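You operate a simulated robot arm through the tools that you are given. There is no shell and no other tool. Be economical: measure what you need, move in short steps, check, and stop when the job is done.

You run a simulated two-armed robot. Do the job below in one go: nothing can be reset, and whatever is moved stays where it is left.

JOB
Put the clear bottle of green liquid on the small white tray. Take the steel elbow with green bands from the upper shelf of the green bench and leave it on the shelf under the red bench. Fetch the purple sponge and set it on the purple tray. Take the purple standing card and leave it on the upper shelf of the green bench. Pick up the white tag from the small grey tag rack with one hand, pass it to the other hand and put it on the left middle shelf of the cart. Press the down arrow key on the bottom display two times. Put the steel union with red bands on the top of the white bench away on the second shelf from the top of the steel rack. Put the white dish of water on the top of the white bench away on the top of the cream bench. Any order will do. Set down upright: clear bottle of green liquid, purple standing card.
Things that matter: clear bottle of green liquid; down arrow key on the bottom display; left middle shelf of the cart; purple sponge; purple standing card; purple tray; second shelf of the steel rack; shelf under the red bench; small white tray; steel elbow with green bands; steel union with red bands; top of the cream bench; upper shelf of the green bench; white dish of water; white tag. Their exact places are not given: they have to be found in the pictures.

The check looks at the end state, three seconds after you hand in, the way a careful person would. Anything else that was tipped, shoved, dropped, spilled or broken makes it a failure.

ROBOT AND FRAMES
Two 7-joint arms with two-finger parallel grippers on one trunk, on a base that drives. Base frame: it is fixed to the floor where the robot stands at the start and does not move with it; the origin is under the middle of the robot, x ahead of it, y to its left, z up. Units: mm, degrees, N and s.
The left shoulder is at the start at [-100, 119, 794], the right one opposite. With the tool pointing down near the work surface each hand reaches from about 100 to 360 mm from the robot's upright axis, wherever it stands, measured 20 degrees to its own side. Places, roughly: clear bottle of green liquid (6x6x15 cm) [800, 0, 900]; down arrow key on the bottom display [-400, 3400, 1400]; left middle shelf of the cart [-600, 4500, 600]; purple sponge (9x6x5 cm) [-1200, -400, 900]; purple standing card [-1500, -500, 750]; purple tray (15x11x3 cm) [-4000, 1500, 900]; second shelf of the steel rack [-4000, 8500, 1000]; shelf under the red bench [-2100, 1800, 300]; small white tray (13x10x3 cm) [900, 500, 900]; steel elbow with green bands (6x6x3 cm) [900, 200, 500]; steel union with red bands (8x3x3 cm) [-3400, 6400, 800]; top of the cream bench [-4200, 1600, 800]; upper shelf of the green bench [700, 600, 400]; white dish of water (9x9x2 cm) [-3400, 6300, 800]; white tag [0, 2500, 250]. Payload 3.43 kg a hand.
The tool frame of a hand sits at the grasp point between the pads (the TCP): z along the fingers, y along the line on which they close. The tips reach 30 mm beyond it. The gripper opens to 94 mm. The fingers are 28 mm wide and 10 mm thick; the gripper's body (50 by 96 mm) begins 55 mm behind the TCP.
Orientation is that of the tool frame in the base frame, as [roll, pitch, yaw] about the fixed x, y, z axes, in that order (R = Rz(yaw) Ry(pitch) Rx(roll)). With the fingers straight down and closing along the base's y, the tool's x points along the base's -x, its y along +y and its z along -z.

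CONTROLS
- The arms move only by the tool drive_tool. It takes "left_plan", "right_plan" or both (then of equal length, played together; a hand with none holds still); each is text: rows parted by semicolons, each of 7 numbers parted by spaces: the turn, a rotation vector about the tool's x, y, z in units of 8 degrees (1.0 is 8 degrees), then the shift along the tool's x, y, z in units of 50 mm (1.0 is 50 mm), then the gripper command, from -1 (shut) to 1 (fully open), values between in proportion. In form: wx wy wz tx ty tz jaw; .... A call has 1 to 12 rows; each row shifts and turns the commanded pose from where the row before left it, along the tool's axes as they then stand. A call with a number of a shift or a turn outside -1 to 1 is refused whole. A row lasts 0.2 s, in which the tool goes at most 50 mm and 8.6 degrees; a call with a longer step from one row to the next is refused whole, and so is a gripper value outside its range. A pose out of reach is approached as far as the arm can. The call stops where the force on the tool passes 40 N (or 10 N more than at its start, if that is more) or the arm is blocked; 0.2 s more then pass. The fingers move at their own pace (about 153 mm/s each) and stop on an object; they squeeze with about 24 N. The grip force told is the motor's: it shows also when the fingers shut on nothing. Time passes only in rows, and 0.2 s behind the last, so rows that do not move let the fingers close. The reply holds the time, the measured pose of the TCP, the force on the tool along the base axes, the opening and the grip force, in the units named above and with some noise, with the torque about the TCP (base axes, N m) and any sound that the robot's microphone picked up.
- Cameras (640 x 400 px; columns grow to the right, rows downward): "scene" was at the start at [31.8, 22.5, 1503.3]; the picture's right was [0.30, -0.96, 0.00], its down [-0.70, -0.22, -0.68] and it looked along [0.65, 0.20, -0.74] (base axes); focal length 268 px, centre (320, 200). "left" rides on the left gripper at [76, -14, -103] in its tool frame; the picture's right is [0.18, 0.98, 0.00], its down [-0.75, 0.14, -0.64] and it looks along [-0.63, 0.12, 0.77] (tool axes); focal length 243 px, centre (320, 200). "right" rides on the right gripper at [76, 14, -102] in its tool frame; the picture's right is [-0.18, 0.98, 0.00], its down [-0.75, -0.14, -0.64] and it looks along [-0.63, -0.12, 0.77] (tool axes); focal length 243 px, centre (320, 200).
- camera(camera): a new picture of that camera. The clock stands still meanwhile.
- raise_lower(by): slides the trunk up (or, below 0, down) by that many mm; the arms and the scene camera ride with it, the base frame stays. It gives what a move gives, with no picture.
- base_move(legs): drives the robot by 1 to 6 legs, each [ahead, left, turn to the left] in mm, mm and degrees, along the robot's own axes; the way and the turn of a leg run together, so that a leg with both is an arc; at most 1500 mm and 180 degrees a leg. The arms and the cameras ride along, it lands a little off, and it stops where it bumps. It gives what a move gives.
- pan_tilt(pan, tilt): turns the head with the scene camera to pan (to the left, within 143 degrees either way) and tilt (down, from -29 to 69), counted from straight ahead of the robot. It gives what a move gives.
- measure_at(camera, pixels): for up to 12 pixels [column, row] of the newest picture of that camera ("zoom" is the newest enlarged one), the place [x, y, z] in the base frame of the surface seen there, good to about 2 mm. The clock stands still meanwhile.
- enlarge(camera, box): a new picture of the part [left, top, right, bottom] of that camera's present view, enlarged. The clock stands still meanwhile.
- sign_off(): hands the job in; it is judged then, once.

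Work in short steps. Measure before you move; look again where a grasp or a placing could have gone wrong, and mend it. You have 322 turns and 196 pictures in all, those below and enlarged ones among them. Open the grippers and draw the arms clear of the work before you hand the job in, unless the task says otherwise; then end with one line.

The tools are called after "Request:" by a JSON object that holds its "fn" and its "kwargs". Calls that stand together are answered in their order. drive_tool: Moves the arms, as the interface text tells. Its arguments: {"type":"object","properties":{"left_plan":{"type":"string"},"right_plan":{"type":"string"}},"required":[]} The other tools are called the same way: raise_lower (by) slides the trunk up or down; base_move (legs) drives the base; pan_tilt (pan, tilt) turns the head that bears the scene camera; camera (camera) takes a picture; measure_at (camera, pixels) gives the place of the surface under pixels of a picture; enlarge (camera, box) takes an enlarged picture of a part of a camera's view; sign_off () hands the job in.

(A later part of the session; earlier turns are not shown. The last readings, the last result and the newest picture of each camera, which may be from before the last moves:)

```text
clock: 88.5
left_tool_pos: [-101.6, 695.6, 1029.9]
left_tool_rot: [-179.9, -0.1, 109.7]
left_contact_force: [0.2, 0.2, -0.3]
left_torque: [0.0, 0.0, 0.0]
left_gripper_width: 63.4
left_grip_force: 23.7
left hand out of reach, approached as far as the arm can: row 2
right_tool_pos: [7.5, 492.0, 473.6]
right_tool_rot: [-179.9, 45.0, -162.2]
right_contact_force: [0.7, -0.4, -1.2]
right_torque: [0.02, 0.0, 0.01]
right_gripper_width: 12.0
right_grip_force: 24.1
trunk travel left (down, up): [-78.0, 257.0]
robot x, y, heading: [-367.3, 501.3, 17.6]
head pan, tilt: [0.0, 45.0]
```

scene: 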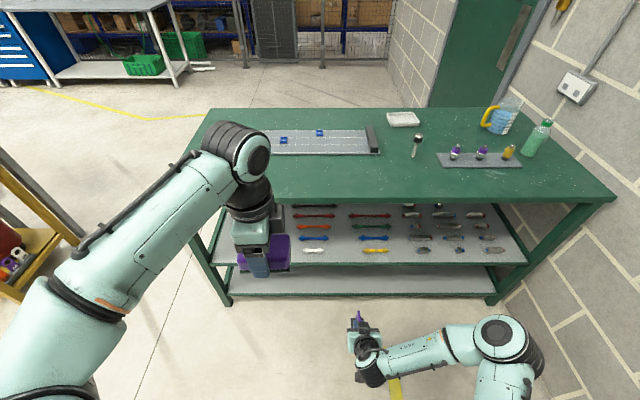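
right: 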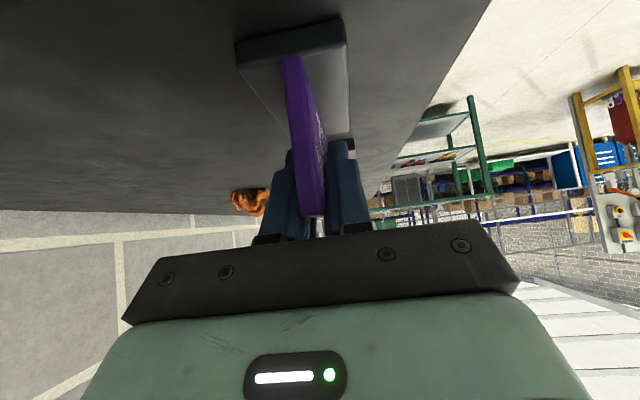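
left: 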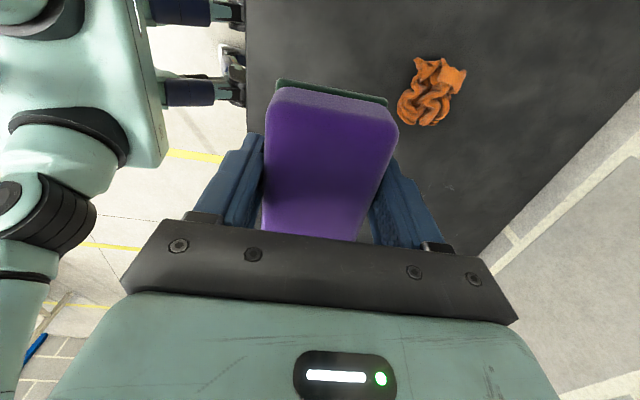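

Left hand is at 1030 (above bench top 880). Raise the right hand to z≈570 and drive 400 mm ahead so the card enters above the shelf.

Request:
{"fn": "drive_tool", "kwargs": {"right_plan": "0 0 0 -0.69 0 -0.69 -1;0 0 0 -0.69 0 -0.69 -1;0 0 0 0 0 0 -1"}}

Request:
{"fn": "base_move", "kwargs": {"legs": [[300, 5, 0]]}}

Request:
{"fn": "camera", "kwargs": {"camera": "right"}}

Request:
{"fn": "camera", "kwargs": {"camera": "scene"}}

```text
clock: 89.3
left_tool_pos: [-101.6, 695.7, 1030.0]
left_tool_rot: [-180.0, -0.1, 109.9]
left_contact_force: [0.1, 0.6, -0.5]
left_torque: [0.01, 0.0, 0.01]
left_gripper_width: 63.5
left_grip_force: 24.0
right_tool_pos: [6.0, 491.7, 572.0]
right_tool_rot: [-179.9, 44.9, -162.1]
right_contact_force: [0.1, 0.7, -0.4]
right_torque: [0.0, 0.0, 0.01]
right_gripper_width: 11.8
right_grip_force: 23.5
trunk travel left (down, up): [-78.0, 257.0]
robot x, y, heading: [-367.1, 499.4, 17.8]
head pan, tilt: [0.0, 45.0]
```

```text
clock: 91.3
left_tool_pos: [178.6, 790.5, 1028.8]
left_tool_rot: [-179.8, -0.1, 109.8]
left_contact_force: [1.0, -0.3, -0.1]
left_torque: [0.03, -0.03, -0.03]
left_gripper_width: 63.0
left_grip_force: 23.7
right_tool_pos: [288.0, 586.4, 571.6]
right_tool_rot: [-179.9, 45.0, -162.1]
right_contact_force: [-0.4, 0.4, -0.6]
right_torque: [0.01, -0.03, -0.01]
right_gripper_width: 11.6
right_grip_force: 23.8
trunk travel left (down, up): [-78.0, 257.0]
robot x, y, heading: [-89.6, 600.2, 17.9]
head pan, tilt: [0.0, 45.0]
```

```text
165 pictures are left
```

right: 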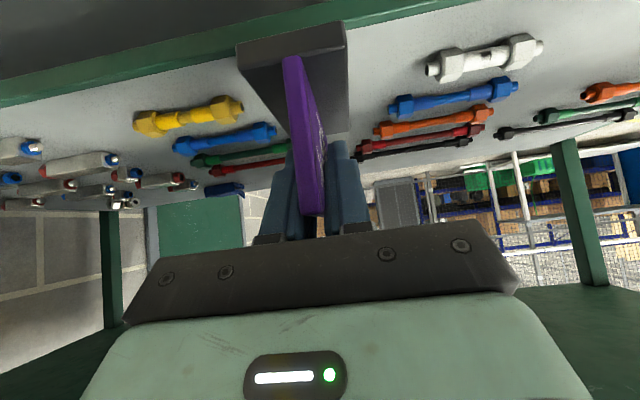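

```text
164 pictures are left
```

scene: 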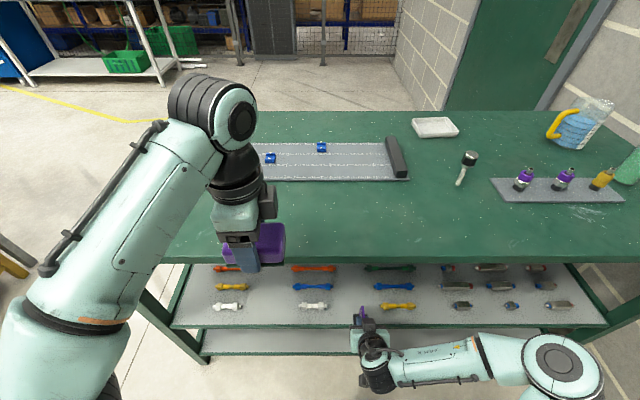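

The card is between the bar columns in the wrist view, aimed at the gap. Drive 105 mm further, then lower.

Request:
{"fn": "base_move", "kwargs": {"legs": [[105, 0, 0]]}}

Request:
{"fn": "camera", "kwargs": {"camera": "right"}}

```text
clock: 92.5
left_tool_pos: [280.4, 824.1, 1028.7]
left_tool_rot: [-179.8, -0.1, 109.8]
left_contact_force: [0.0, -0.2, -0.3]
left_torque: [0.02, 0.06, 0.0]
left_gripper_width: 63.7
left_grip_force: 23.8
right_tool_pos: [389.1, 618.9, 571.1]
right_tool_rot: [-179.9, 44.9, -162.3]
right_contact_force: [0.2, 0.3, -1.2]
right_torque: [0.0, 0.02, -0.04]
right_gripper_width: 11.9
right_grip_force: 24.4
trunk travel left (down, up): [-78.0, 257.0]
robot x, y, heading: [11.3, 627.0, 18.1]
head pan, tilt: [0.0, 45.0]
```

```text
163 pictures are left
```

right: 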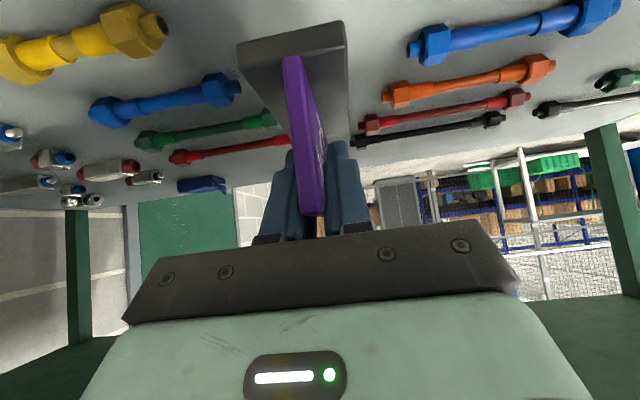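

Lower about 60 mm to z≈511, slowly at the end.

Request:
{"fn": "drive_tool", "kwargs": {"right_plan": "0 0 0 0.4 0 0.4 -1;0 0 0 0.3 0 0.3 -1;0 0 0 0.1 0 0.1 -1;0 0 0 0.04 0 0.04 -1;0 0 0 0 0 0 -1"}}

Request:
{"fn": "camera", "kwargs": {"camera": "right"}}

```text
clock: 93.7
left_tool_pos: [279.1, 824.8, 1030.3]
left_tool_rot: [-180.0, -0.1, 109.8]
left_contact_force: [-0.9, -0.5, 0.2]
left_torque: [-0.02, 0.0, -0.01]
left_gripper_width: 63.6
left_grip_force: 23.9
right_tool_pos: [389.7, 619.6, 510.8]
right_tool_rot: [-179.8, 45.1, -162.3]
right_contact_force: [0.2, -0.8, -0.5]
right_torque: [0.0, 0.03, 0.0]
right_gripper_width: 11.7
right_grip_force: 24.1
trunk travel left (down, up): [-78.0, 257.0]
robot x, y, heading: [12.6, 631.4, 17.8]
head pan, tilt: [0.0, 45.0]
```

```text
162 pictures are left
```

right: 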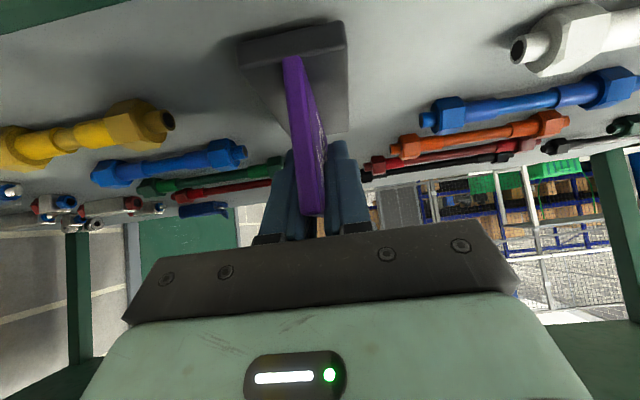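

Nearly touching; lower a few mm more looking for contact.

Request:
{"fn": "drive_tool", "kwargs": {"right_plan": "0 0 0 0.025 0 0.025 -1;0 0 0 0.015 0 0.015 -1;0 0 0 0 0 0 -1"}}

```text
clock: 94.5
left_tool_pos: [279.6, 823.3, 1029.5]
left_tool_rot: [-179.9, -0.1, 109.9]
left_contact_force: [0.4, 0.1, -0.1]
left_torque: [0.02, 0.03, 0.0]
left_gripper_width: 63.4
left_grip_force: 23.8
right_tool_pos: [388.3, 620.2, 509.0]
right_tool_rot: [-179.9, 45.0, -162.1]
right_contact_force: [0.3, 0.5, -1.4]
right_torque: [0.0, 0.02, 0.03]
right_gripper_width: 11.7
right_grip_force: 23.9
trunk travel left (down, up): [-78.0, 257.0]
robot x, y, heading: [14.0, 628.2, 17.9]
head pan, tilt: [0.0, 45.0]
```

One more small step down, then check force.

Request:
{"fn": "drive_tool", "kwargs": {"right_plan": "0 0 0 0.02 0 0.02 -1;0 0 0 0.015 0 0.015 -1;0 0 0 0 0 0 -1"}}

```text
clock: 95.3
left_tool_pos: [280.0, 822.9, 1030.4]
left_tool_rot: [-179.9, -0.1, 109.8]
left_contact_force: [-0.2, -0.2, 0.2]
left_torque: [-0.01, -0.01, 0.02]
left_gripper_width: 63.4
left_grip_force: 24.3
right_tool_pos: [388.2, 619.0, 506.7]
right_tool_rot: [-179.9, 45.0, -162.1]
right_contact_force: [-0.3, 0.1, 4.6]
right_torque: [0.07, -0.1, 0.0]
right_gripper_width: 11.6
right_grip_force: 24.1
trunk travel left (down, up): [-78.0, 257.0]
robot x, y, heading: [9.6, 627.6, 17.8]
head pan, tilt: [0.0, 45.0]
```

Contact felt (4.6 N). Open, rise along the tool's up direction, and look.

Request:
{"fn": "drive_tool", "kwargs": {"right_plan": "0 0 0 0 0 0 -0.3;0 0 0 0 0 0 0;0 0 0 0 0 0 0.3;0 0 0 -0.6 0 -0.6 0.3;0 0 0 -0.6 0 -0.6 0.3;0 0 0 0 0 0 0.3"}}

Request:
{"fn": "camera", "kwargs": {"camera": "right"}}

```text
clock: 96.7
left_tool_pos: [280.1, 824.0, 1029.5]
left_tool_rot: [-180.0, 0.0, 109.9]
left_contact_force: [0.8, 0.8, -0.1]
left_torque: [-0.04, 0.01, 0.06]
left_gripper_width: 63.5
left_grip_force: 24.1
right_tool_pos: [387.5, 617.9, 591.9]
right_tool_rot: [-179.9, 44.9, -162.2]
right_contact_force: [0.4, -0.3, -0.3]
right_torque: [-0.03, 0.0, -0.04]
right_gripper_width: 61.1
right_grip_force: 0.1
trunk travel left (down, up): [-78.0, 257.0]
robot x, y, heading: [10.5, 628.1, 17.8]
head pan, tilt: [0.0, 45.0]
```

```text
161 pictures are left
```

right: 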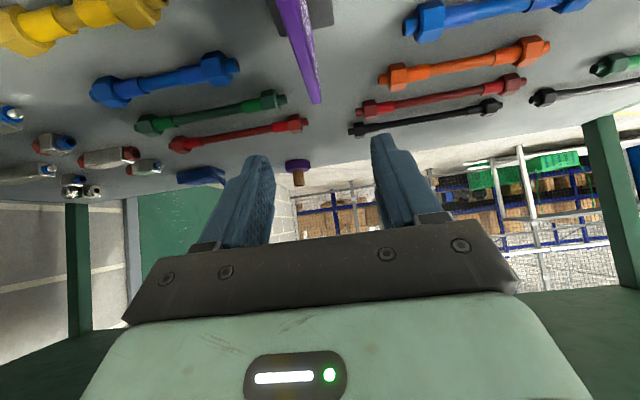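

The card stands on the shelf. Zoom the wrist view on the fittings (left) to find the green-banded elbow.

Request:
{"fn": "enlarge", "kwargs": {"camera": "right", "box": [0, 80, 200, 220]}}

Request:
{"fn": "base_move", "kwargs": {"legs": [[-330, 0, 0]]}}

Request:
{"fn": "camera", "kwargs": {"camera": "scene"}}

```text
2.86 times, centred on (100, 150) of right
```

zoom: 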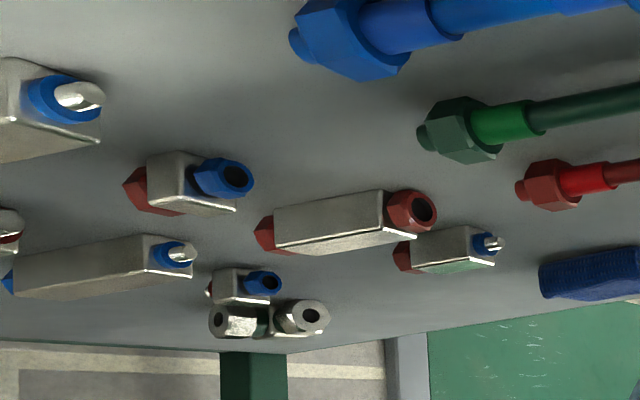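

```text
clock: 98.9
left_tool_pos: [-38.0, 722.0, 1030.5]
left_tool_rot: [-179.9, -0.2, 109.9]
left_contact_force: [-0.8, -0.4, 0.0]
left_torque: [-0.01, -0.02, 0.0]
left_gripper_width: 63.2
left_grip_force: 24.1
right_tool_pos: [67.8, 515.8, 592.8]
right_tool_rot: [-179.9, 45.0, -162.2]
right_contact_force: [-0.5, 0.1, -1.3]
right_torque: [-0.05, 0.0, -0.02]
right_gripper_width: 61.3
right_grip_force: 0.1
trunk travel left (down, up): [-78.0, 257.0]
robot x, y, heading: [-303.7, 528.6, 17.7]
head pan, tilt: [0.0, 45.0]
```

```text
159 pictures are left
```

scene: 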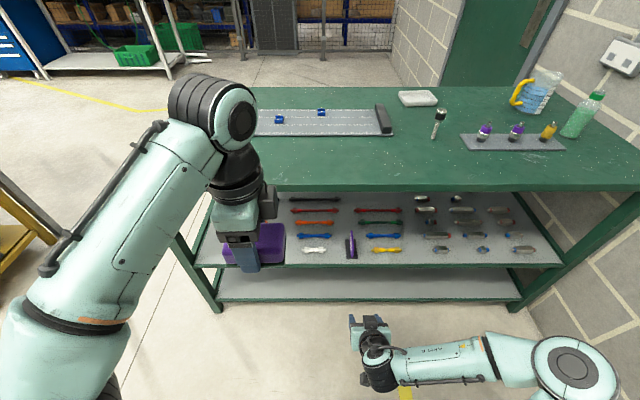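

The elbow is in the rear of the fittings array (zoom 265,315), best reached from the back. For the bottle, I raise the trunk and turn the right tool horizontal, then test its reach ahead.

Request:
{"fn": "raise_lower", "kwargs": {"by": 140}}

Request:
{"fn": "drive_tool", "kwargs": {"right_plan": "0 -0.94 0 0 0 0 1;0 -0.94 0 0 0 0 1;0 -0.94 0 0 0 0 1;0 -0.94 0 0 0 0 1;0 -0.94 0 0 0 0 1;0 -0.94 0 0 0 0 1;0 0 0 -0.9 0 0 1;0 0 0 -0.9 0 0 1;0 0 0 -0.9 0 0 1;0 0 0 -0.9 0 0 1;0 0 0 -0.9 0 0 1;0 0 0 0 0 0 1"}}

Request:
{"fn": "drive_tool", "kwargs": {"right_plan": "0 0 0 0 0 0.9 1;0 0 0 0 0 0.9 1;0 0 0 0 0 0.9 1;0 0 0 0 0 0.9 1;0 0 0 0 0 0.9 1;0 0 0 0 0 0.9 1;0 0 0 0 0 0.9 1;0 0 0 0 0 0 1"}}

Request:
{"fn": "camera", "kwargs": {"camera": "scene"}}

```text
clock: 100.6
left_tool_pos: [-39.0, 721.9, 1169.8]
left_tool_rot: [-179.9, -0.1, 109.9]
left_contact_force: [0.0, 0.5, -0.6]
left_torque: [0.02, 0.04, 0.0]
left_gripper_width: 63.5
left_grip_force: 24.3
right_tool_pos: [69.4, 516.7, 732.2]
right_tool_rot: [-179.8, 44.8, -162.1]
right_contact_force: [1.1, 0.6, -0.3]
right_torque: [0.01, 0.01, -0.02]
right_gripper_width: 60.9
right_grip_force: 0.1
trunk travel left (down, up): [-218.0, 117.0]
robot x, y, heading: [-307.0, 523.8, 18.1]
head pan, tilt: [0.0, 45.0]
```

```text
clock: 103.2
left_tool_pos: [-38.5, 722.0, 1169.8]
left_tool_rot: [-179.9, 0.0, 109.8]
left_contact_force: [0.7, 0.4, 0.3]
left_torque: [0.01, 0.03, -0.01]
left_gripper_width: 63.7
left_grip_force: 23.9
right_tool_pos: [170.7, 555.9, 975.8]
right_tool_rot: [-179.6, 63.6, -162.0]
right_contact_force: [-0.6, 0.7, -0.2]
right_torque: [0.02, 0.01, 0.03]
right_gripper_width: 94.1
right_grip_force: 0.1
right hand out of reach, approached as far as the arm can: row 2, 3, 4, 5, 6
trunk travel left (down, up): [-218.0, 117.0]
robot x, y, heading: [-305.3, 526.1, 17.9]
head pan, tilt: [0.0, 45.0]
```

```text
clock: 104.6
left_tool_pos: [-39.0, 721.7, 1168.9]
left_tool_rot: [-179.9, -0.1, 109.8]
left_contact_force: [0.7, -0.3, -0.8]
left_torque: [0.02, 0.12, 0.0]
left_gripper_width: 63.4
left_grip_force: 24.4
right_tool_pos: [402.6, 630.2, 904.2]
right_tool_rot: [179.8, 67.7, -162.5]
right_contact_force: [-24.7, -2.7, 36.8]
right_torque: [-1.55, -0.75, -1.4]
right_gripper_width: 91.1
right_grip_force: 0.1
right hand out of reach, approached as far as the arm can: row 7
trunk travel left (down, up): [-218.0, 117.0]
robot x, y, heading: [-307.0, 527.3, 17.9]
head pan, tilt: [0.0, 45.0]
stopped in row 7 (right hand): the force on the tool passed its limit at 432 N (the readings are from after the stop); the commanded pose is now the measured one
```

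```text
158 pictures are left
```

scene: 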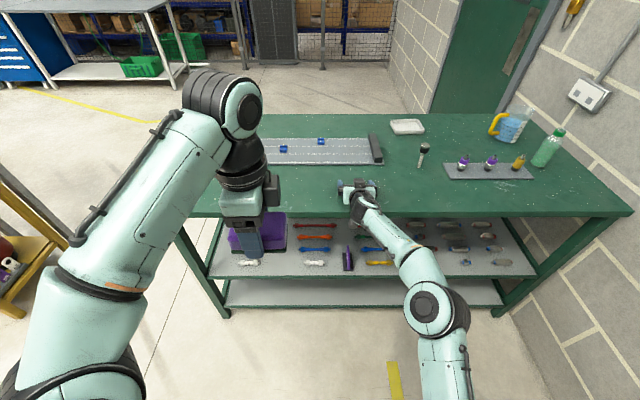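

The tool reached ~700 mm ahead and touched the bench top's edge; the arm reaches much farther when tilted. I raise the hand straight up off the bench.

Request:
{"fn": "drive_tool", "kwargs": {"right_plan": "0 0 0 -0.5 0 -0.2 1;0 0 0 -0.83 0 -0.34 1;0 0 0 -0.83 0 -0.34 1;0 0 0 0 0 0 1"}}

Request:
{"fn": "enlarge", "kwargs": {"camera": "scene", "box": [230, 100, 630, 300]}}

```text
clock: 105.6
left_tool_pos: [-39.1, 720.4, 1171.0]
left_tool_rot: [-179.8, -0.1, 109.9]
left_contact_force: [-0.7, 0.1, -0.7]
left_torque: [-0.02, -0.01, -0.02]
left_gripper_width: 63.3
left_grip_force: 23.8
right_tool_pos: [405.5, 629.5, 1005.0]
right_tool_rot: [179.6, 66.3, -162.9]
right_contact_force: [-0.4, -0.1, 0.1]
right_torque: [0.02, 0.01, 0.0]
right_gripper_width: 94.1
right_grip_force: 0.0
trunk travel left (down, up): [-218.0, 117.0]
robot x, y, heading: [-306.8, 529.2, 17.9]
head pan, tilt: [0.0, 45.0]
```

```text
1.60 times, centred on (430, 200) of scene
```

zoom: 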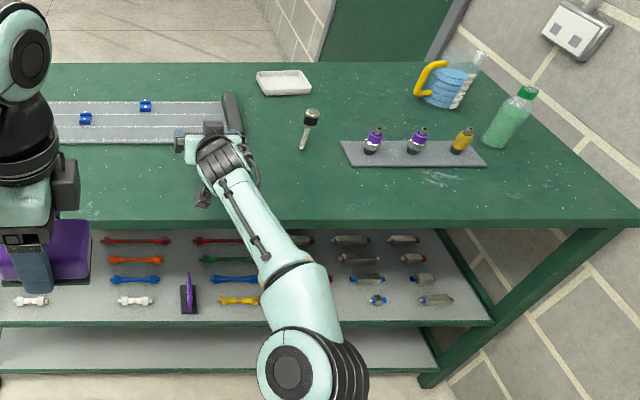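

Nothing disturbed. Measure the bottle (zoom 510,120) and tray (zoom 285,82) precisely.

Request:
{"fn": "measure_at", "kwargs": {"camera": "zoom", "pixels": [[511, 105], [505, 125], [497, 145], [526, 92], [258, 74], [263, 94], [312, 92], [300, 71], [285, 82], [440, 155], [450, 90], [360, 163]]}}

```text
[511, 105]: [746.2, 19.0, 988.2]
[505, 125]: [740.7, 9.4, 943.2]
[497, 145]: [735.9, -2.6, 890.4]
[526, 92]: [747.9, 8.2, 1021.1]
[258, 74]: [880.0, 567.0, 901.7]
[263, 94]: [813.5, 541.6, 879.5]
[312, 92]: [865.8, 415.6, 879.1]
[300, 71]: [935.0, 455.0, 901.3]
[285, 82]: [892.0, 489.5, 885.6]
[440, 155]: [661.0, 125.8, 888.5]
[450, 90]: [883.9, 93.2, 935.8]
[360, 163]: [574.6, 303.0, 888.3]
```

Bottle centre ≈(767,-5), tray ≈(878,497). Raise the right hand, slide the robot right and turn 12° right so the tool points at the bottle.

Request:
{"fn": "drive_tool", "kwargs": {"right_plan": "0 0 0 -0.83 0 -0.34 1;0 0 0 -0.6 0 -0.25 1;0 0 0 0 0 0 1"}}

Request:
{"fn": "base_move", "kwargs": {"legs": [[0, -558, 0], [0, 0, -12]]}}

Request:
{"fn": "camera", "kwargs": {"camera": "right"}}

Request:
{"fn": "camera", "kwargs": {"camera": "scene"}}

```text
clock: 106.4
left_tool_pos: [-40.5, 721.4, 1170.3]
left_tool_rot: [-179.9, -0.1, 109.8]
left_contact_force: [0.6, 0.6, -0.8]
left_torque: [-0.01, -0.03, 0.02]
left_gripper_width: 63.7
left_grip_force: 23.6
right_tool_pos: [396.5, 617.8, 1060.5]
right_tool_rot: [179.5, 66.2, -162.9]
right_contact_force: [0.0, 0.6, -0.5]
right_torque: [-0.04, 0.03, 0.01]
right_gripper_width: 94.1
right_grip_force: 0.1
right hand out of reach, approached as far as the arm can: row 1, 2
trunk travel left (down, up): [-218.0, 117.0]
robot x, y, heading: [-306.9, 530.1, 17.7]
head pan, tilt: [0.0, 45.0]
```

```text
clock: 112.5
left_tool_pos: [164.0, 139.9, 1169.3]
left_tool_rot: [-179.9, 0.0, 98.0]
left_contact_force: [-0.6, 0.8, -0.4]
left_torque: [-0.01, -0.02, 0.01]
left_gripper_width: 63.5
left_grip_force: 23.9
right_tool_pos: [570.6, -50.5, 1060.8]
right_tool_rot: [179.6, 66.3, -174.7]
right_contact_force: [-0.7, -0.6, 0.3]
right_torque: [0.01, -0.02, -0.02]
right_gripper_width: 94.0
right_grip_force: 0.1
trunk travel left (down, up): [-218.0, 117.0]
robot x, y, heading: [-136.3, 4.0, 6.0]
head pan, tilt: [0.0, 45.0]
```

```text
156 pictures are left
```

right: 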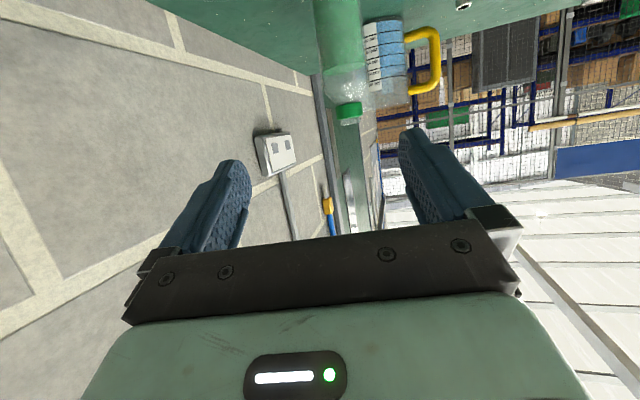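

```text
155 pictures are left
```

scene: 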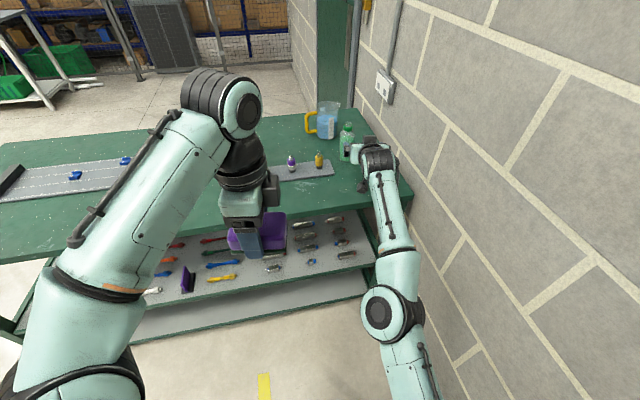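

Bottle is at (345,60) in the wrist view. Measure it.

Request:
{"fn": "measure_at", "kwargs": {"camera": "right", "pixels": [[349, 108], [345, 85], [322, 50], [362, 48], [340, 40], [338, 15], [336, 110], [361, 110], [430, 80]]}}

```text
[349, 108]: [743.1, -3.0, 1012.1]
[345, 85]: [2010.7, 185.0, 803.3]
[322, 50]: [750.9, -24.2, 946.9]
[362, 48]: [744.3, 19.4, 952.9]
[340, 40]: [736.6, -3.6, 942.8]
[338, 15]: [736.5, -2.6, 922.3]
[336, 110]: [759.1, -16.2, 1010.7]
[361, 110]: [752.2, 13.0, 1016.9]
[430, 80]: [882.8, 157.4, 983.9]
```

Bottle centre ≈(765,-3). Lower the hand to z≈957 here, keeping the under-slung camera clear of the bench.

Request:
{"fn": "drive_tool", "kwargs": {"right_plan": "0 0 0 0.634 0 0.28 1;0 0 0 0.634 0 0.28 1;0 0 0 0.634 0 0.28 1;0 0 0 0 0 0 1"}}

Request:
{"fn": "camera", "kwargs": {"camera": "right"}}

```text
clock: 113.5
left_tool_pos: [163.6, 140.7, 1171.4]
left_tool_rot: [-179.9, -0.1, 98.0]
left_contact_force: [0.7, -0.4, -0.7]
left_torque: [0.0, 0.03, -0.01]
left_gripper_width: 63.3
left_grip_force: 24.4
right_tool_pos: [595.6, -44.3, 962.2]
right_tool_rot: [179.6, 66.4, -174.7]
right_contact_force: [0.1, 0.3, 0.1]
right_torque: [0.01, -0.02, -0.01]
right_gripper_width: 93.7
right_grip_force: 0.1
right hand out of reach, approached as far as the arm can: row 1, 2, 3
trunk travel left (down, up): [-218.0, 117.0]
robot x, y, heading: [-140.0, 3.1, 6.0]
head pan, tilt: [0.0, 45.0]
```

```text
154 pictures are left
```

right: 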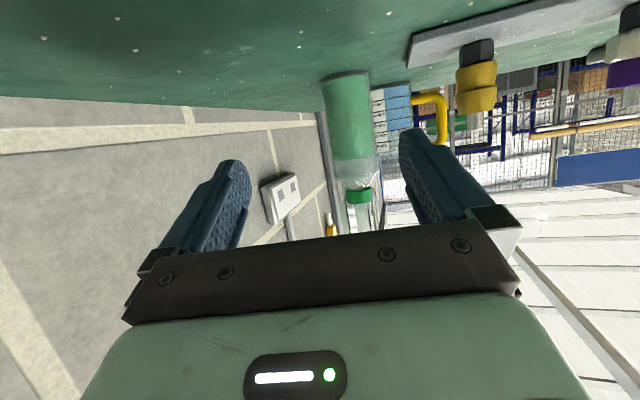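

The arm is at full stretch, so I pull the hand back 100 mm horizontally before driving; also measure the yellow item and plate end near the path.

Request:
{"fn": "measure_at", "kwargs": {"camera": "right", "pixels": [[460, 90], [410, 50], [412, 62], [475, 105], [345, 130], [330, 130], [362, 130]]}}

Request:
{"fn": "drive_tool", "kwargs": {"right_plan": "0 0 0 0.27 0 -0.61 1;0 0 0 0.27 0 -0.61 1;0 0 0 0.27 0 -0.61 1;0 0 0 0 0 0 1"}}

```text
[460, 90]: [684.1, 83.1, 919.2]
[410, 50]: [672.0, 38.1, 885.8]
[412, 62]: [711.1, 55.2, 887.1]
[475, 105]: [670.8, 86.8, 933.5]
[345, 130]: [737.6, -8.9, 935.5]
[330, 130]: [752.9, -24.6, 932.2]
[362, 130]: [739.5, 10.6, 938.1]
```

```text
clock: 114.5
left_tool_pos: [163.0, 142.0, 1171.3]
left_tool_rot: [-179.9, -0.2, 98.0]
left_contact_force: [0.2, 1.0, -0.1]
left_torque: [-0.04, -0.04, -0.01]
left_gripper_width: 63.6
left_grip_force: 24.3
right_tool_pos: [593.4, -31.6, 981.3]
right_tool_rot: [-178.3, 67.5, -173.3]
right_contact_force: [0.1, 0.3, -0.6]
right_torque: [-0.04, 0.0, -0.01]
right_gripper_width: 93.8
right_grip_force: 0.2
right hand out of reach, approached as far as the arm can: row 1, 2, 3
trunk travel left (down, up): [-218.0, 117.0]
robot x, y, heading: [-134.4, 6.9, 6.0]
head pan, tilt: [0.0, 45.0]
```

Still beyond reach per the command; retract further.

Request:
{"fn": "drive_tool", "kwargs": {"right_plan": "0 0 0 0.3 0 -0.7 1;0 0 0 0.3 0 -0.7 1;0 0 0 0.3 0 -0.7 1;0 0 0 0 0 0 1"}}

```text
clock: 115.5
left_tool_pos: [163.1, 141.6, 1169.6]
left_tool_rot: [-179.8, -0.1, 97.9]
left_contact_force: [-0.5, 0.8, -0.5]
left_torque: [-0.02, 0.03, 0.02]
left_gripper_width: 63.5
left_grip_force: 23.9
right_tool_pos: [480.6, -42.6, 983.1]
right_tool_rot: [179.3, 66.3, -174.9]
right_contact_force: [-0.1, 0.2, -0.3]
right_torque: [-0.04, 0.0, 0.0]
right_gripper_width: 94.0
right_grip_force: 0.1
trunk travel left (down, up): [-218.0, 117.0]
robot x, y, heading: [-139.2, 4.7, 6.1]
head pan, tilt: [0.0, 45.0]
```

Now in reach. Lower 24 mm and drive ahead 200 mm, then check alignment before the final approach.

Request:
{"fn": "drive_tool", "kwargs": {"right_plan": "0 0 0 0.44 0 0.19 1;0 0 0 0 0 0 1"}}

Request:
{"fn": "base_move", "kwargs": {"legs": [[200, 10, 0]]}}

Request:
{"fn": "camera", "kwargs": {"camera": "right"}}

```text
clock: 116.1
left_tool_pos: [163.0, 140.7, 1170.6]
left_tool_rot: [-180.0, -0.1, 98.0]
left_contact_force: [0.2, -0.2, -0.5]
left_torque: [0.0, 0.03, -0.03]
left_gripper_width: 63.3
left_grip_force: 24.1
right_tool_pos: [480.9, -42.7, 958.9]
right_tool_rot: [179.6, 66.2, -174.7]
right_contact_force: [0.6, -0.3, 0.1]
right_torque: [0.01, 0.01, 0.02]
right_gripper_width: 93.9
right_grip_force: 0.0
trunk travel left (down, up): [-218.0, 117.0]
robot x, y, heading: [-135.1, 3.8, 6.2]
head pan, tilt: [0.0, 45.0]
```

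```text
clock: 117.7
left_tool_pos: [360.2, 171.4, 1169.8]
left_tool_rot: [-179.9, -0.1, 98.1]
left_contact_force: [-0.1, 0.2, -0.4]
left_torque: [-0.02, 0.03, 0.01]
left_gripper_width: 63.4
left_grip_force: 24.1
right_tool_pos: [677.5, -11.9, 959.2]
right_tool_rot: [179.4, 66.3, -174.7]
right_contact_force: [-0.3, -0.2, -0.3]
right_torque: [0.01, 0.01, 0.0]
right_gripper_width: 94.1
right_grip_force: 0.2
trunk travel left (down, up): [-218.0, 117.0]
robot x, y, heading: [56.5, 33.6, 5.6]
head pan, tilt: [0.0, 45.0]
```

```text
153 pictures are left
```

right: 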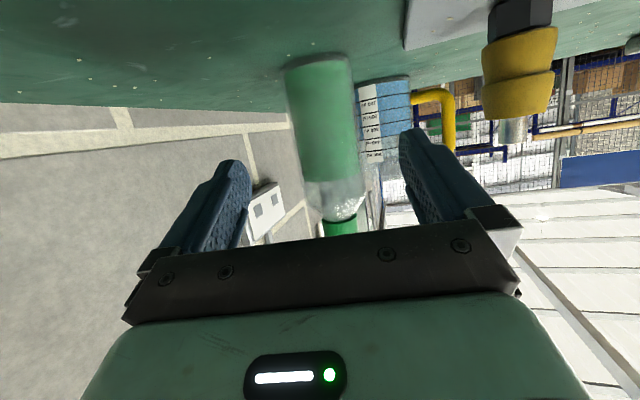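

Aligned (≈1 mm lateral). Advance 86 mm with the base.

Request:
{"fn": "base_move", "kwargs": {"legs": [[86, 1, 0]]}}

Request:
{"fn": "camera", "kwargs": {"camera": "right"}}

```text
clock: 118.8
left_tool_pos: [445.7, 180.6, 1169.8]
left_tool_rot: [-179.9, -0.1, 98.1]
left_contact_force: [0.2, 0.4, 0.0]
left_torque: [0.04, 0.03, -0.01]
left_gripper_width: 63.5
left_grip_force: 23.6
right_tool_pos: [763.3, -1.9, 958.7]
right_tool_rot: [179.5, 66.4, -174.7]
right_contact_force: [1.0, 0.0, -1.0]
right_torque: [0.0, 0.03, 0.01]
right_gripper_width: 94.0
right_grip_force: 0.1
trunk travel left (down, up): [-218.0, 117.0]
robot x, y, heading: [143.2, 49.5, 6.1]
head pan, tilt: [0.0, 45.0]
```

```text
152 pictures are left
```

right: 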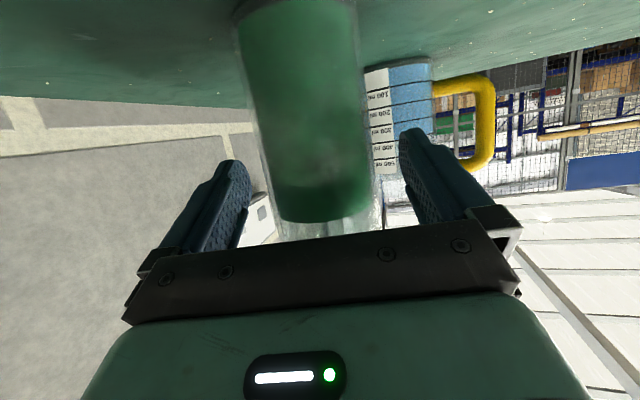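

The bottle sits between the fingers; close, then lift a little.

Request:
{"fn": "drive_tool", "kwargs": {"right_plan": "0 0 0 0 0 0 0.5;0 0 0 0 0 0 0;0 0 0 0 0 0 -1;0 0 0 0 0 0 -1;0 0 0 0 0 0 -1"}}

Request:
{"fn": "drive_tool", "kwargs": {"right_plan": "0 0 0 -0.4 0 -0.17 -1;0 0 0 -0.8 0 -0.35 -1;0 0 0 -0.8 0 -0.35 -1;0 0 0 0 0 0 -1"}}

Request:
{"fn": "camera", "kwargs": {"camera": "right"}}

```text
clock: 120.0
left_tool_pos: [444.6, 180.9, 1170.2]
left_tool_rot: [-179.8, -0.1, 98.0]
left_contact_force: [0.2, -0.3, -0.2]
left_torque: [0.0, -0.03, 0.04]
left_gripper_width: 63.5
left_grip_force: 24.6
right_tool_pos: [762.5, -1.6, 959.4]
right_tool_rot: [179.6, 66.4, -174.7]
right_contact_force: [-0.1, 0.7, 4.2]
right_torque: [-0.1, -0.02, -0.01]
right_gripper_width: 59.2
right_grip_force: 23.7
trunk travel left (down, up): [-218.0, 117.0]
robot x, y, heading: [142.7, 48.7, 6.0]
head pan, tilt: [0.0, 45.0]
```

```text
clock: 121.0
left_tool_pos: [445.3, 181.4, 1170.0]
left_tool_rot: [-179.9, -0.1, 98.1]
left_contact_force: [0.0, 0.6, -0.7]
left_torque: [-0.01, -0.02, -0.02]
left_gripper_width: 63.3
left_grip_force: 23.8
right_tool_pos: [762.9, -1.4, 1067.5]
right_tool_rot: [179.6, 66.4, -174.7]
right_contact_force: [-0.1, 0.0, -2.4]
right_torque: [-0.04, 0.02, -0.02]
right_gripper_width: 59.0
right_grip_force: 24.2
trunk travel left (down, up): [-218.0, 117.0]
robot x, y, heading: [142.9, 44.4, 6.1]
head pan, tilt: [0.0, 45.0]
```

```text
151 pictures are left
```

right: 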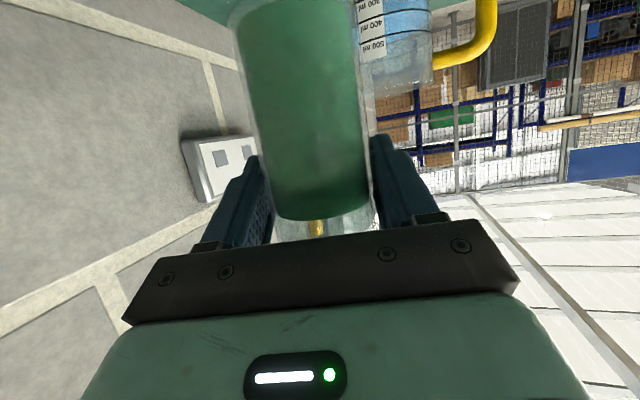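

Bottle lifted (bottom ≈ z 987). Back away, turn back 12°, slide left toward the tray's lateral position.

Request:
{"fn": "base_move", "kwargs": {"legs": [[-300, 0, 0], [0, 0, 12], [0, 253, 0]]}}

Request:
{"fn": "camera", "kwargs": {"camera": "scene"}}

```text
clock: 126.2
left_tool_pos: [30.4, 450.4, 1170.1]
left_tool_rot: [-179.9, -0.1, 110.0]
left_contact_force: [0.1, 0.0, -0.9]
left_torque: [-0.01, 0.0, 0.04]
left_gripper_width: 63.2
left_grip_force: 24.5
right_tool_pos: [378.0, 336.3, 1066.7]
right_tool_rot: [179.6, 66.3, -162.8]
right_contact_force: [-1.0, 0.6, -2.4]
right_torque: [0.03, 0.01, 0.0]
right_gripper_width: 58.9
right_grip_force: 24.1
trunk travel left (down, up): [-218.0, 117.0]
robot x, y, heading: [-234.7, 254.3, 18.0]
head pan, tilt: [0.0, 45.0]
```

```text
150 pictures are left
```

scene: 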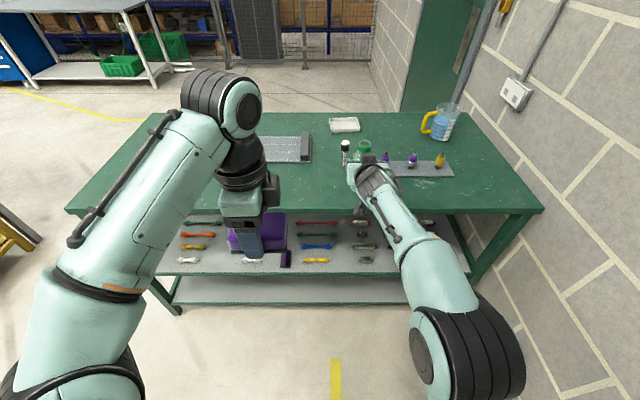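

Measure tray corners (331,122)-(360,130) and the small item at (345,150).

Request:
{"fn": "enlarge", "kwargs": {"camera": "scene", "box": [300, 105, 460, 205]}}

Request:
{"fn": "measure_at", "kwargs": {"camera": "zoom", "pixels": [[122, 58], [232, 55], [128, 103], [245, 98], [180, 80], [180, 60], [185, 95], [180, 160], [178, 200], [180, 225]]}}

```text
4.00 times, centred on (380, 155) of scene
```

zoom: 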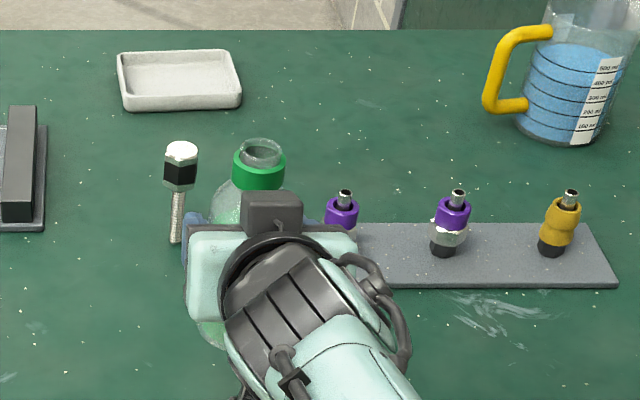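

```text
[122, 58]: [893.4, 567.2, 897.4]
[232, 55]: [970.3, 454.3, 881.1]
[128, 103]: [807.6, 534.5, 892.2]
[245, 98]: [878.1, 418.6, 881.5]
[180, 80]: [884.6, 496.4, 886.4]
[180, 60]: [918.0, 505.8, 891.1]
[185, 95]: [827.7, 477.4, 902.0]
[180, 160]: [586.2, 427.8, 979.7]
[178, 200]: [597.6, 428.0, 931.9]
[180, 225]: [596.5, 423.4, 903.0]
```

A bolt stands at about (595,427) on the direct path, so I approach from the right: raise slightly, slide right, turn 20° left, then advance with the bottle well away from the bolt.

Request:
{"fn": "drive_tool", "kwargs": {"right_plan": "0 0 0 -0.6 0 -0.26 -1;0 0 0 0 0 0 -1"}}

Request:
{"fn": "base_move", "kwargs": {"legs": [[0, -308, 0], [0, 0, 20], [329, -120, 0]]}}

Request:
{"fn": "camera", "kwargs": {"camera": "scene"}}

```text
clock: 126.8
left_tool_pos: [31.1, 449.8, 1169.9]
left_tool_rot: [-179.9, -0.1, 109.9]
left_contact_force: [0.9, -0.4, -1.1]
left_torque: [0.02, -0.05, 0.01]
left_gripper_width: 63.3
left_grip_force: 23.8
right_tool_pos: [378.2, 335.5, 1099.7]
right_tool_rot: [179.6, 66.2, -162.8]
right_contact_force: [-0.4, 0.8, -3.0]
right_torque: [-0.01, -0.01, 0.03]
right_gripper_width: 58.8
right_grip_force: 24.5
trunk travel left (down, up): [-218.0, 117.0]
robot x, y, heading: [-236.9, 254.5, 17.8]
head pan, tilt: [0.0, 45.0]
```

```text
clock: 133.1
left_tool_pos: [379.8, 341.7, 1170.0]
left_tool_rot: [-179.9, -0.1, 129.9]
left_contact_force: [0.5, 0.5, 0.5]
left_torque: [0.03, 0.04, 0.0]
left_gripper_width: 63.5
left_grip_force: 24.8
right_tool_pos: [744.5, 351.7, 1099.6]
right_tool_rot: [179.5, 66.3, -142.9]
right_contact_force: [0.8, -0.1, -1.6]
right_torque: [0.01, 0.01, 0.0]
right_gripper_width: 58.8
right_grip_force: 23.7
trunk travel left (down, up): [-218.0, 117.0]
robot x, y, heading: [188.9, 64.2, 37.8]
head pan, tilt: [0.0, 45.0]
```

```text
148 pictures are left
```

scene: 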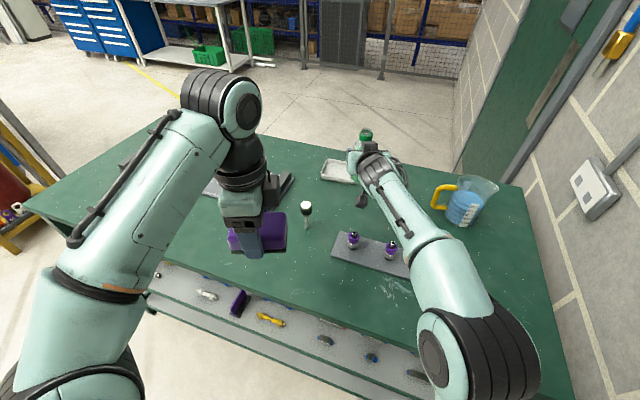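

Bottle is right of the bolt. Advance base 133 mm, left 26 mm; then the arm extends the rest.

Request:
{"fn": "base_move", "kwargs": {"legs": [[133, 26, 0]]}}

Request:
{"fn": "drive_tool", "kwargs": {"right_plan": "0 0 0 0.55 0 0.24 -1;0 0 0 0.55 0 0.24 -1;0 0 0 -0.26 0 0.6 -1;0 0 0 -0.26 0 0.6 -1;0 0 0 0 0 0 -1"}}

Request:
{"fn": "camera", "kwargs": {"camera": "scene"}}

Request:
{"fn": "camera", "kwargs": {"camera": "right"}}

```text
clock: 134.4
left_tool_pos: [470.3, 442.7, 1170.0]
left_tool_rot: [-179.8, -0.1, 129.8]
left_contact_force: [-0.1, -0.9, -0.4]
left_torque: [0.02, 0.04, -0.01]
left_gripper_width: 63.2
left_grip_force: 23.8
right_tool_pos: [833.3, 452.1, 1099.1]
right_tool_rot: [179.7, 66.2, -142.8]
right_contact_force: [1.5, 1.1, -2.1]
right_torque: [-0.04, -0.02, -0.01]
right_gripper_width: 58.6
right_grip_force: 24.0
trunk travel left (down, up): [-218.0, 117.0]
robot x, y, heading: [282.3, 166.7, 37.8]
head pan, tilt: [0.0, 45.0]
```

```text
clock: 135.6
left_tool_pos: [466.9, 442.8, 1170.0]
left_tool_rot: [-180.0, -0.1, 129.8]
left_contact_force: [0.1, 0.7, -0.1]
left_torque: [-0.01, 0.02, -0.04]
left_gripper_width: 63.4
left_grip_force: 23.6
right_tool_pos: [885.3, 492.1, 1040.4]
right_tool_rot: [179.4, 66.3, -142.9]
right_contact_force: [-1.0, -0.5, -2.2]
right_torque: [0.0, 0.0, -0.01]
right_gripper_width: 58.8
right_grip_force: 23.9
trunk travel left (down, up): [-218.0, 117.0]
robot x, y, heading: [281.7, 163.2, 37.9]
head pan, tilt: [0.0, 45.0]
```

```text
147 pictures are left
```

scene: 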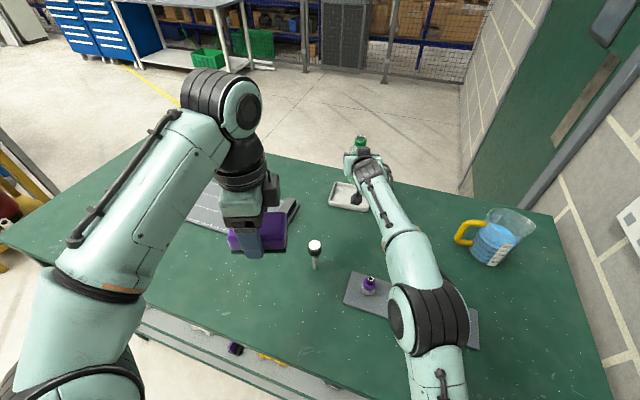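

```text
146 pictures are left
```

right: 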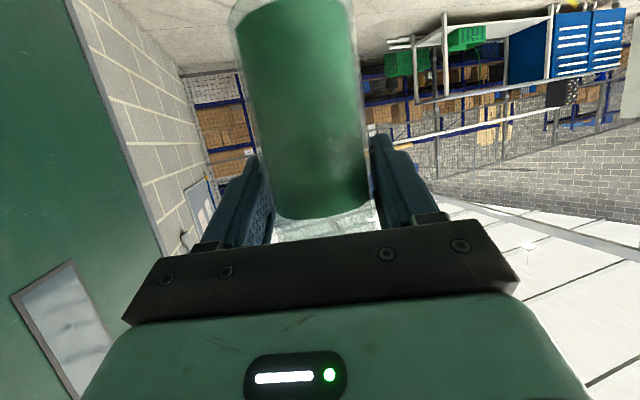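

TCP is above the tray. The elbow is above the plate with the valves, so I measure its height before lowering.

Request:
{"fn": "measure_at", "kwargs": {"camera": "scene", "pixels": [[430, 300], [400, 322], [440, 330], [400, 230], [440, 370], [345, 192], [349, 207], [333, 190], [333, 200]]}}

```text
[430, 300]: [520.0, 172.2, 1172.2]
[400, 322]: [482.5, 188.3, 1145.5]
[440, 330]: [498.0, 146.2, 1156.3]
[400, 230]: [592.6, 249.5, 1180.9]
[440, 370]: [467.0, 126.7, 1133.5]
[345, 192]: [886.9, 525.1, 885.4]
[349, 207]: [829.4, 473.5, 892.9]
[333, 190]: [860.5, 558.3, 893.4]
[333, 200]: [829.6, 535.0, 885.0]
```

Elbow is ~150 mm above items. Lower the bottle toward the tray (target TCP z≈966).

Request:
{"fn": "drive_tool", "kwargs": {"right_plan": "0 0 0 0.55 0 0.24 -1;0 0 0 0.4 0 0.175 -1;0 0 0 0.15 0 0.066 -1;0 0 0 0 0 0 -1"}}

Request:
{"fn": "enlarge", "kwargs": {"camera": "scene", "box": [280, 110, 440, 210]}}

Request:
{"fn": "camera", "kwargs": {"camera": "right"}}

```text
clock: 136.6
left_tool_pos: [468.2, 441.2, 1170.7]
left_tool_rot: [-179.9, -0.1, 129.8]
left_contact_force: [-0.5, 0.1, -1.3]
left_torque: [0.03, 0.03, -0.03]
left_gripper_width: 63.4
left_grip_force: 24.1
right_tool_pos: [883.3, 491.2, 980.3]
right_tool_rot: [179.5, 66.3, -142.8]
right_contact_force: [-0.3, -0.1, -2.4]
right_torque: [0.01, -0.01, 0.03]
right_gripper_width: 58.8
right_grip_force: 24.3
trunk travel left (down, up): [-218.0, 117.0]
robot x, y, heading: [283.1, 166.7, 37.7]
head pan, tilt: [0.0, 45.0]
```

```text
4.00 times, centred on (360, 160) of scene
```

zoom: 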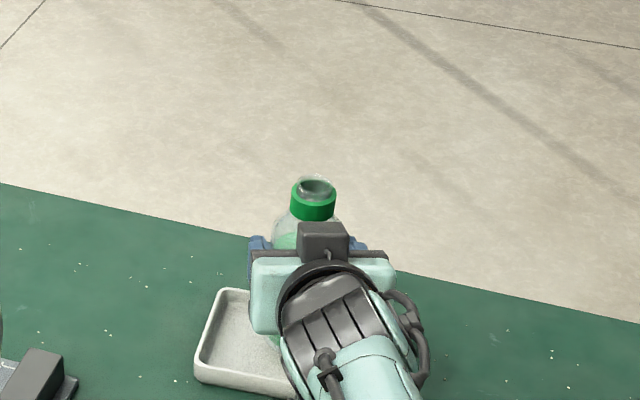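

```text
144 pictures are left
```

right: 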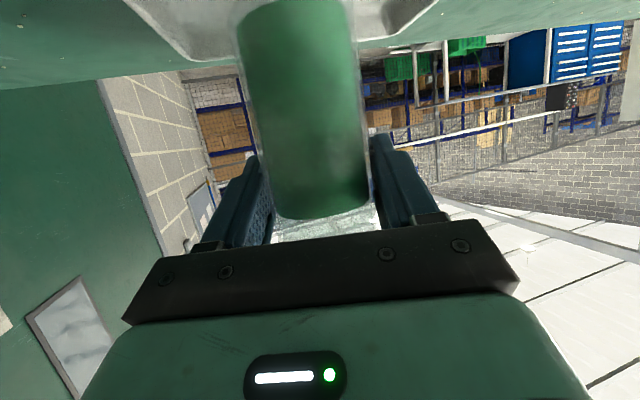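

I measure the tray rim around the bottle in the wrist view.

Request:
{"fn": "measure_at", "kwargs": {"camera": "right", "pixels": [[200, 58], [222, 50], [150, 15], [390, 34], [430, 5], [300, 200], [290, 20]]}}

Request:
{"fn": "measure_at", "kwargs": {"camera": "zoom", "pixels": [[225, 292], [200, 355], [203, 368], [290, 385], [240, 340], [313, 205]]}}

```text
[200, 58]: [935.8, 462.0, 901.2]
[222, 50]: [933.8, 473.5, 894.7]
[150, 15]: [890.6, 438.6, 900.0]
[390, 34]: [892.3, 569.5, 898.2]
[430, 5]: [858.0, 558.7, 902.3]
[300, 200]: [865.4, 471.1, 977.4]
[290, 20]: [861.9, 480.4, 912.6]
```

```text
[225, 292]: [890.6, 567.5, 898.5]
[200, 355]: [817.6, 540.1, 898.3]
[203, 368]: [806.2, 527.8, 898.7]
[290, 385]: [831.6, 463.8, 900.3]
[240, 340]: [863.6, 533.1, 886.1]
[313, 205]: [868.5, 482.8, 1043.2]
```

Tray centre is ≈(871,495); shift the bottle 12 mm (10 left, 7 back) and lower the last 12 mm.

Request:
{"fn": "drive_tool", "kwargs": {"right_plan": "0 0 0 0.056 0.21 -0.128 -1;0 0 0 0.15 0 0.066 -1;0 0 0 0.06 0 0.026 -1;0 0 0 0 0 0 -1"}}

Request:
{"fn": "drive_tool", "kwargs": {"right_plan": "0 0 0 0.035 0 0.016 -1;0 0 0 0 0 0 -1"}}

```text
clock: 137.6
left_tool_pos: [468.4, 440.4, 1169.2]
left_tool_rot: [-180.0, -0.1, 129.8]
left_contact_force: [1.0, -0.1, -0.2]
left_torque: [-0.01, 0.0, 0.02]
left_gripper_width: 63.1
left_grip_force: 24.1
right_tool_pos: [872.2, 495.9, 969.4]
right_tool_rot: [179.6, 66.3, -143.0]
right_contact_force: [-0.3, 0.3, -2.5]
right_torque: [-0.02, -0.01, -0.03]
right_gripper_width: 58.9
right_grip_force: 23.7
trunk travel left (down, up): [-218.0, 117.0]
robot x, y, heading: [284.8, 167.2, 38.1]
head pan, tilt: [0.0, 45.0]
```

```text
clock: 138.2
left_tool_pos: [467.3, 441.6, 1170.3]
left_tool_rot: [-180.0, 0.0, 129.8]
left_contact_force: [0.0, -0.2, -0.8]
left_torque: [0.0, 0.03, 0.0]
left_gripper_width: 63.1
left_grip_force: 23.7
right_tool_pos: [872.4, 496.4, 965.6]
right_tool_rot: [179.6, 66.3, -142.9]
right_contact_force: [0.2, 0.3, -2.2]
right_torque: [0.01, 0.01, 0.01]
right_gripper_width: 59.0
right_grip_force: 24.1
trunk travel left (down, up): [-218.0, 117.0]
robot x, y, heading: [283.7, 168.0, 37.8]
head pan, tilt: [0.0, 45.0]
```

Still hanging (−2.2 N). Go down in 1.5 mm steps until force changes.

Request:
{"fn": "drive_tool", "kwargs": {"right_plan": "0 0 0 0.03 0 0.012 -1;0 0 0 0.02 0 0.01 -1;0 0 0 0 0 0 -1"}}

```text
clock: 139.0
left_tool_pos: [468.3, 442.1, 1171.8]
left_tool_rot: [-179.9, -0.2, 129.8]
left_contact_force: [0.5, 0.3, -0.8]
left_torque: [-0.03, 0.02, 0.02]
left_gripper_width: 63.2
left_grip_force: 24.2
right_tool_pos: [872.7, 497.4, 964.6]
right_tool_rot: [179.4, 66.4, -142.9]
right_contact_force: [1.1, 0.5, -0.2]
right_torque: [-0.13, -0.09, 0.02]
right_gripper_width: 58.7
right_grip_force: 24.1
trunk travel left (down, up): [-218.0, 117.0]
robot x, y, heading: [283.0, 165.9, 37.8]
head pan, tilt: [0.0, 45.0]
```

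Weight is transferring to the tray. One more millimetre, then open slowly and back off.

Request:
{"fn": "drive_tool", "kwargs": {"right_plan": "0 0 0 0.015 0 0.007 -1;0 0 0 0 0 0 0.1;0 0 0 0 0 0 0.4;0 0 0 0 0 0 1;0 0 0 0 0 0 1"}}

Request:
{"fn": "camera", "kwargs": {"camera": "right"}}

```text
clock: 140.2
left_tool_pos: [468.2, 441.4, 1170.6]
left_tool_rot: [-179.9, -0.1, 129.8]
left_contact_force: [-0.4, -0.4, -1.1]
left_torque: [-0.04, 0.0, -0.04]
left_gripper_width: 63.2
left_grip_force: 23.7
right_tool_pos: [871.9, 496.2, 963.8]
right_tool_rot: [179.5, 66.3, -142.8]
right_contact_force: [0.2, 0.4, 0.0]
right_torque: [-0.03, 0.0, -0.02]
right_gripper_width: 94.2
right_grip_force: 0.1
trunk travel left (down, up): [-218.0, 117.0]
robot x, y, heading: [283.2, 165.4, 37.8]
head pan, tilt: [0.0, 45.0]
```

```text
143 pictures are left
```

right: 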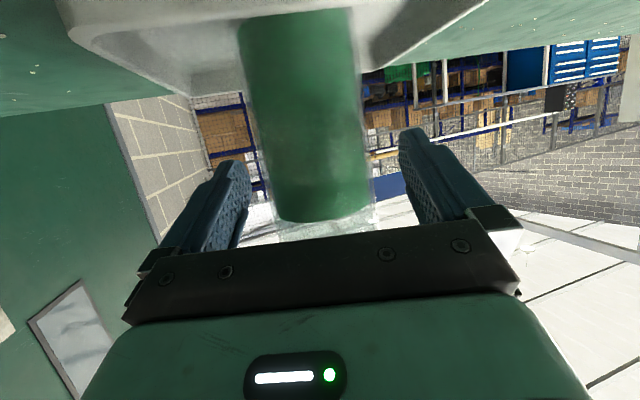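

The bottle stands in the tray. Retract the hand horizontally 100 mm, then raise it and check.

Request:
{"fn": "drive_tool", "kwargs": {"right_plan": "0 0 0 0.27 0 -0.61 1;0 0 0 0.27 0 -0.61 1;0 0 0 0.27 0 -0.61 1;0 0 0 -0.8 0 -0.35 1;0 0 0 -0.8 0 -0.35 1;0 0 0 -0.8 0 -0.35 1;0 0 0 0 0 0 1"}}

Request:
{"fn": "camera", "kwargs": {"camera": "right"}}

Request:
{"fn": "enlarge", "kwargs": {"camera": "scene", "box": [260, 110, 480, 250]}}

```text
clock: 141.8
left_tool_pos: [468.5, 442.0, 1170.4]
left_tool_rot: [-179.9, 0.0, 129.7]
left_contact_force: [-0.1, -0.9, -1.0]
left_torque: [-0.02, -0.03, -0.04]
left_gripper_width: 63.5
left_grip_force: 23.4
right_tool_pos: [790.8, 435.5, 1091.7]
right_tool_rot: [179.6, 66.3, -142.8]
right_contact_force: [0.3, -0.5, 0.1]
right_torque: [0.01, 0.01, 0.02]
right_gripper_width: 93.8
right_grip_force: 0.2
trunk travel left (down, up): [-218.0, 117.0]
robot x, y, heading: [283.6, 166.4, 38.0]
head pan, tilt: [0.0, 45.0]
```

```text
142 pictures are left
```

right: 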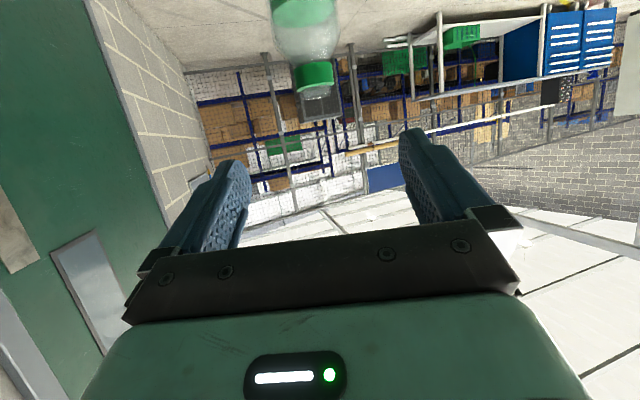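

```text
2.86 times, centred on (370, 180) of scene
```

zoom: 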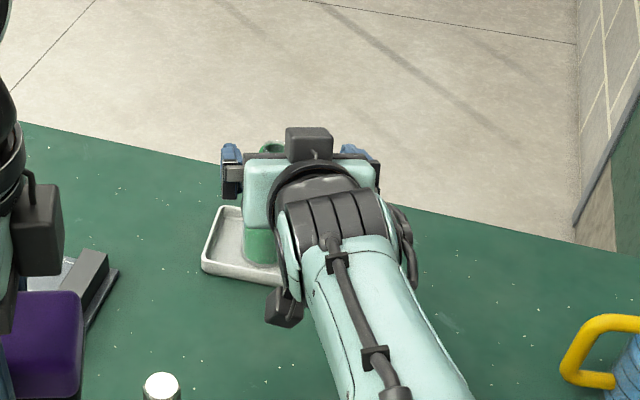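

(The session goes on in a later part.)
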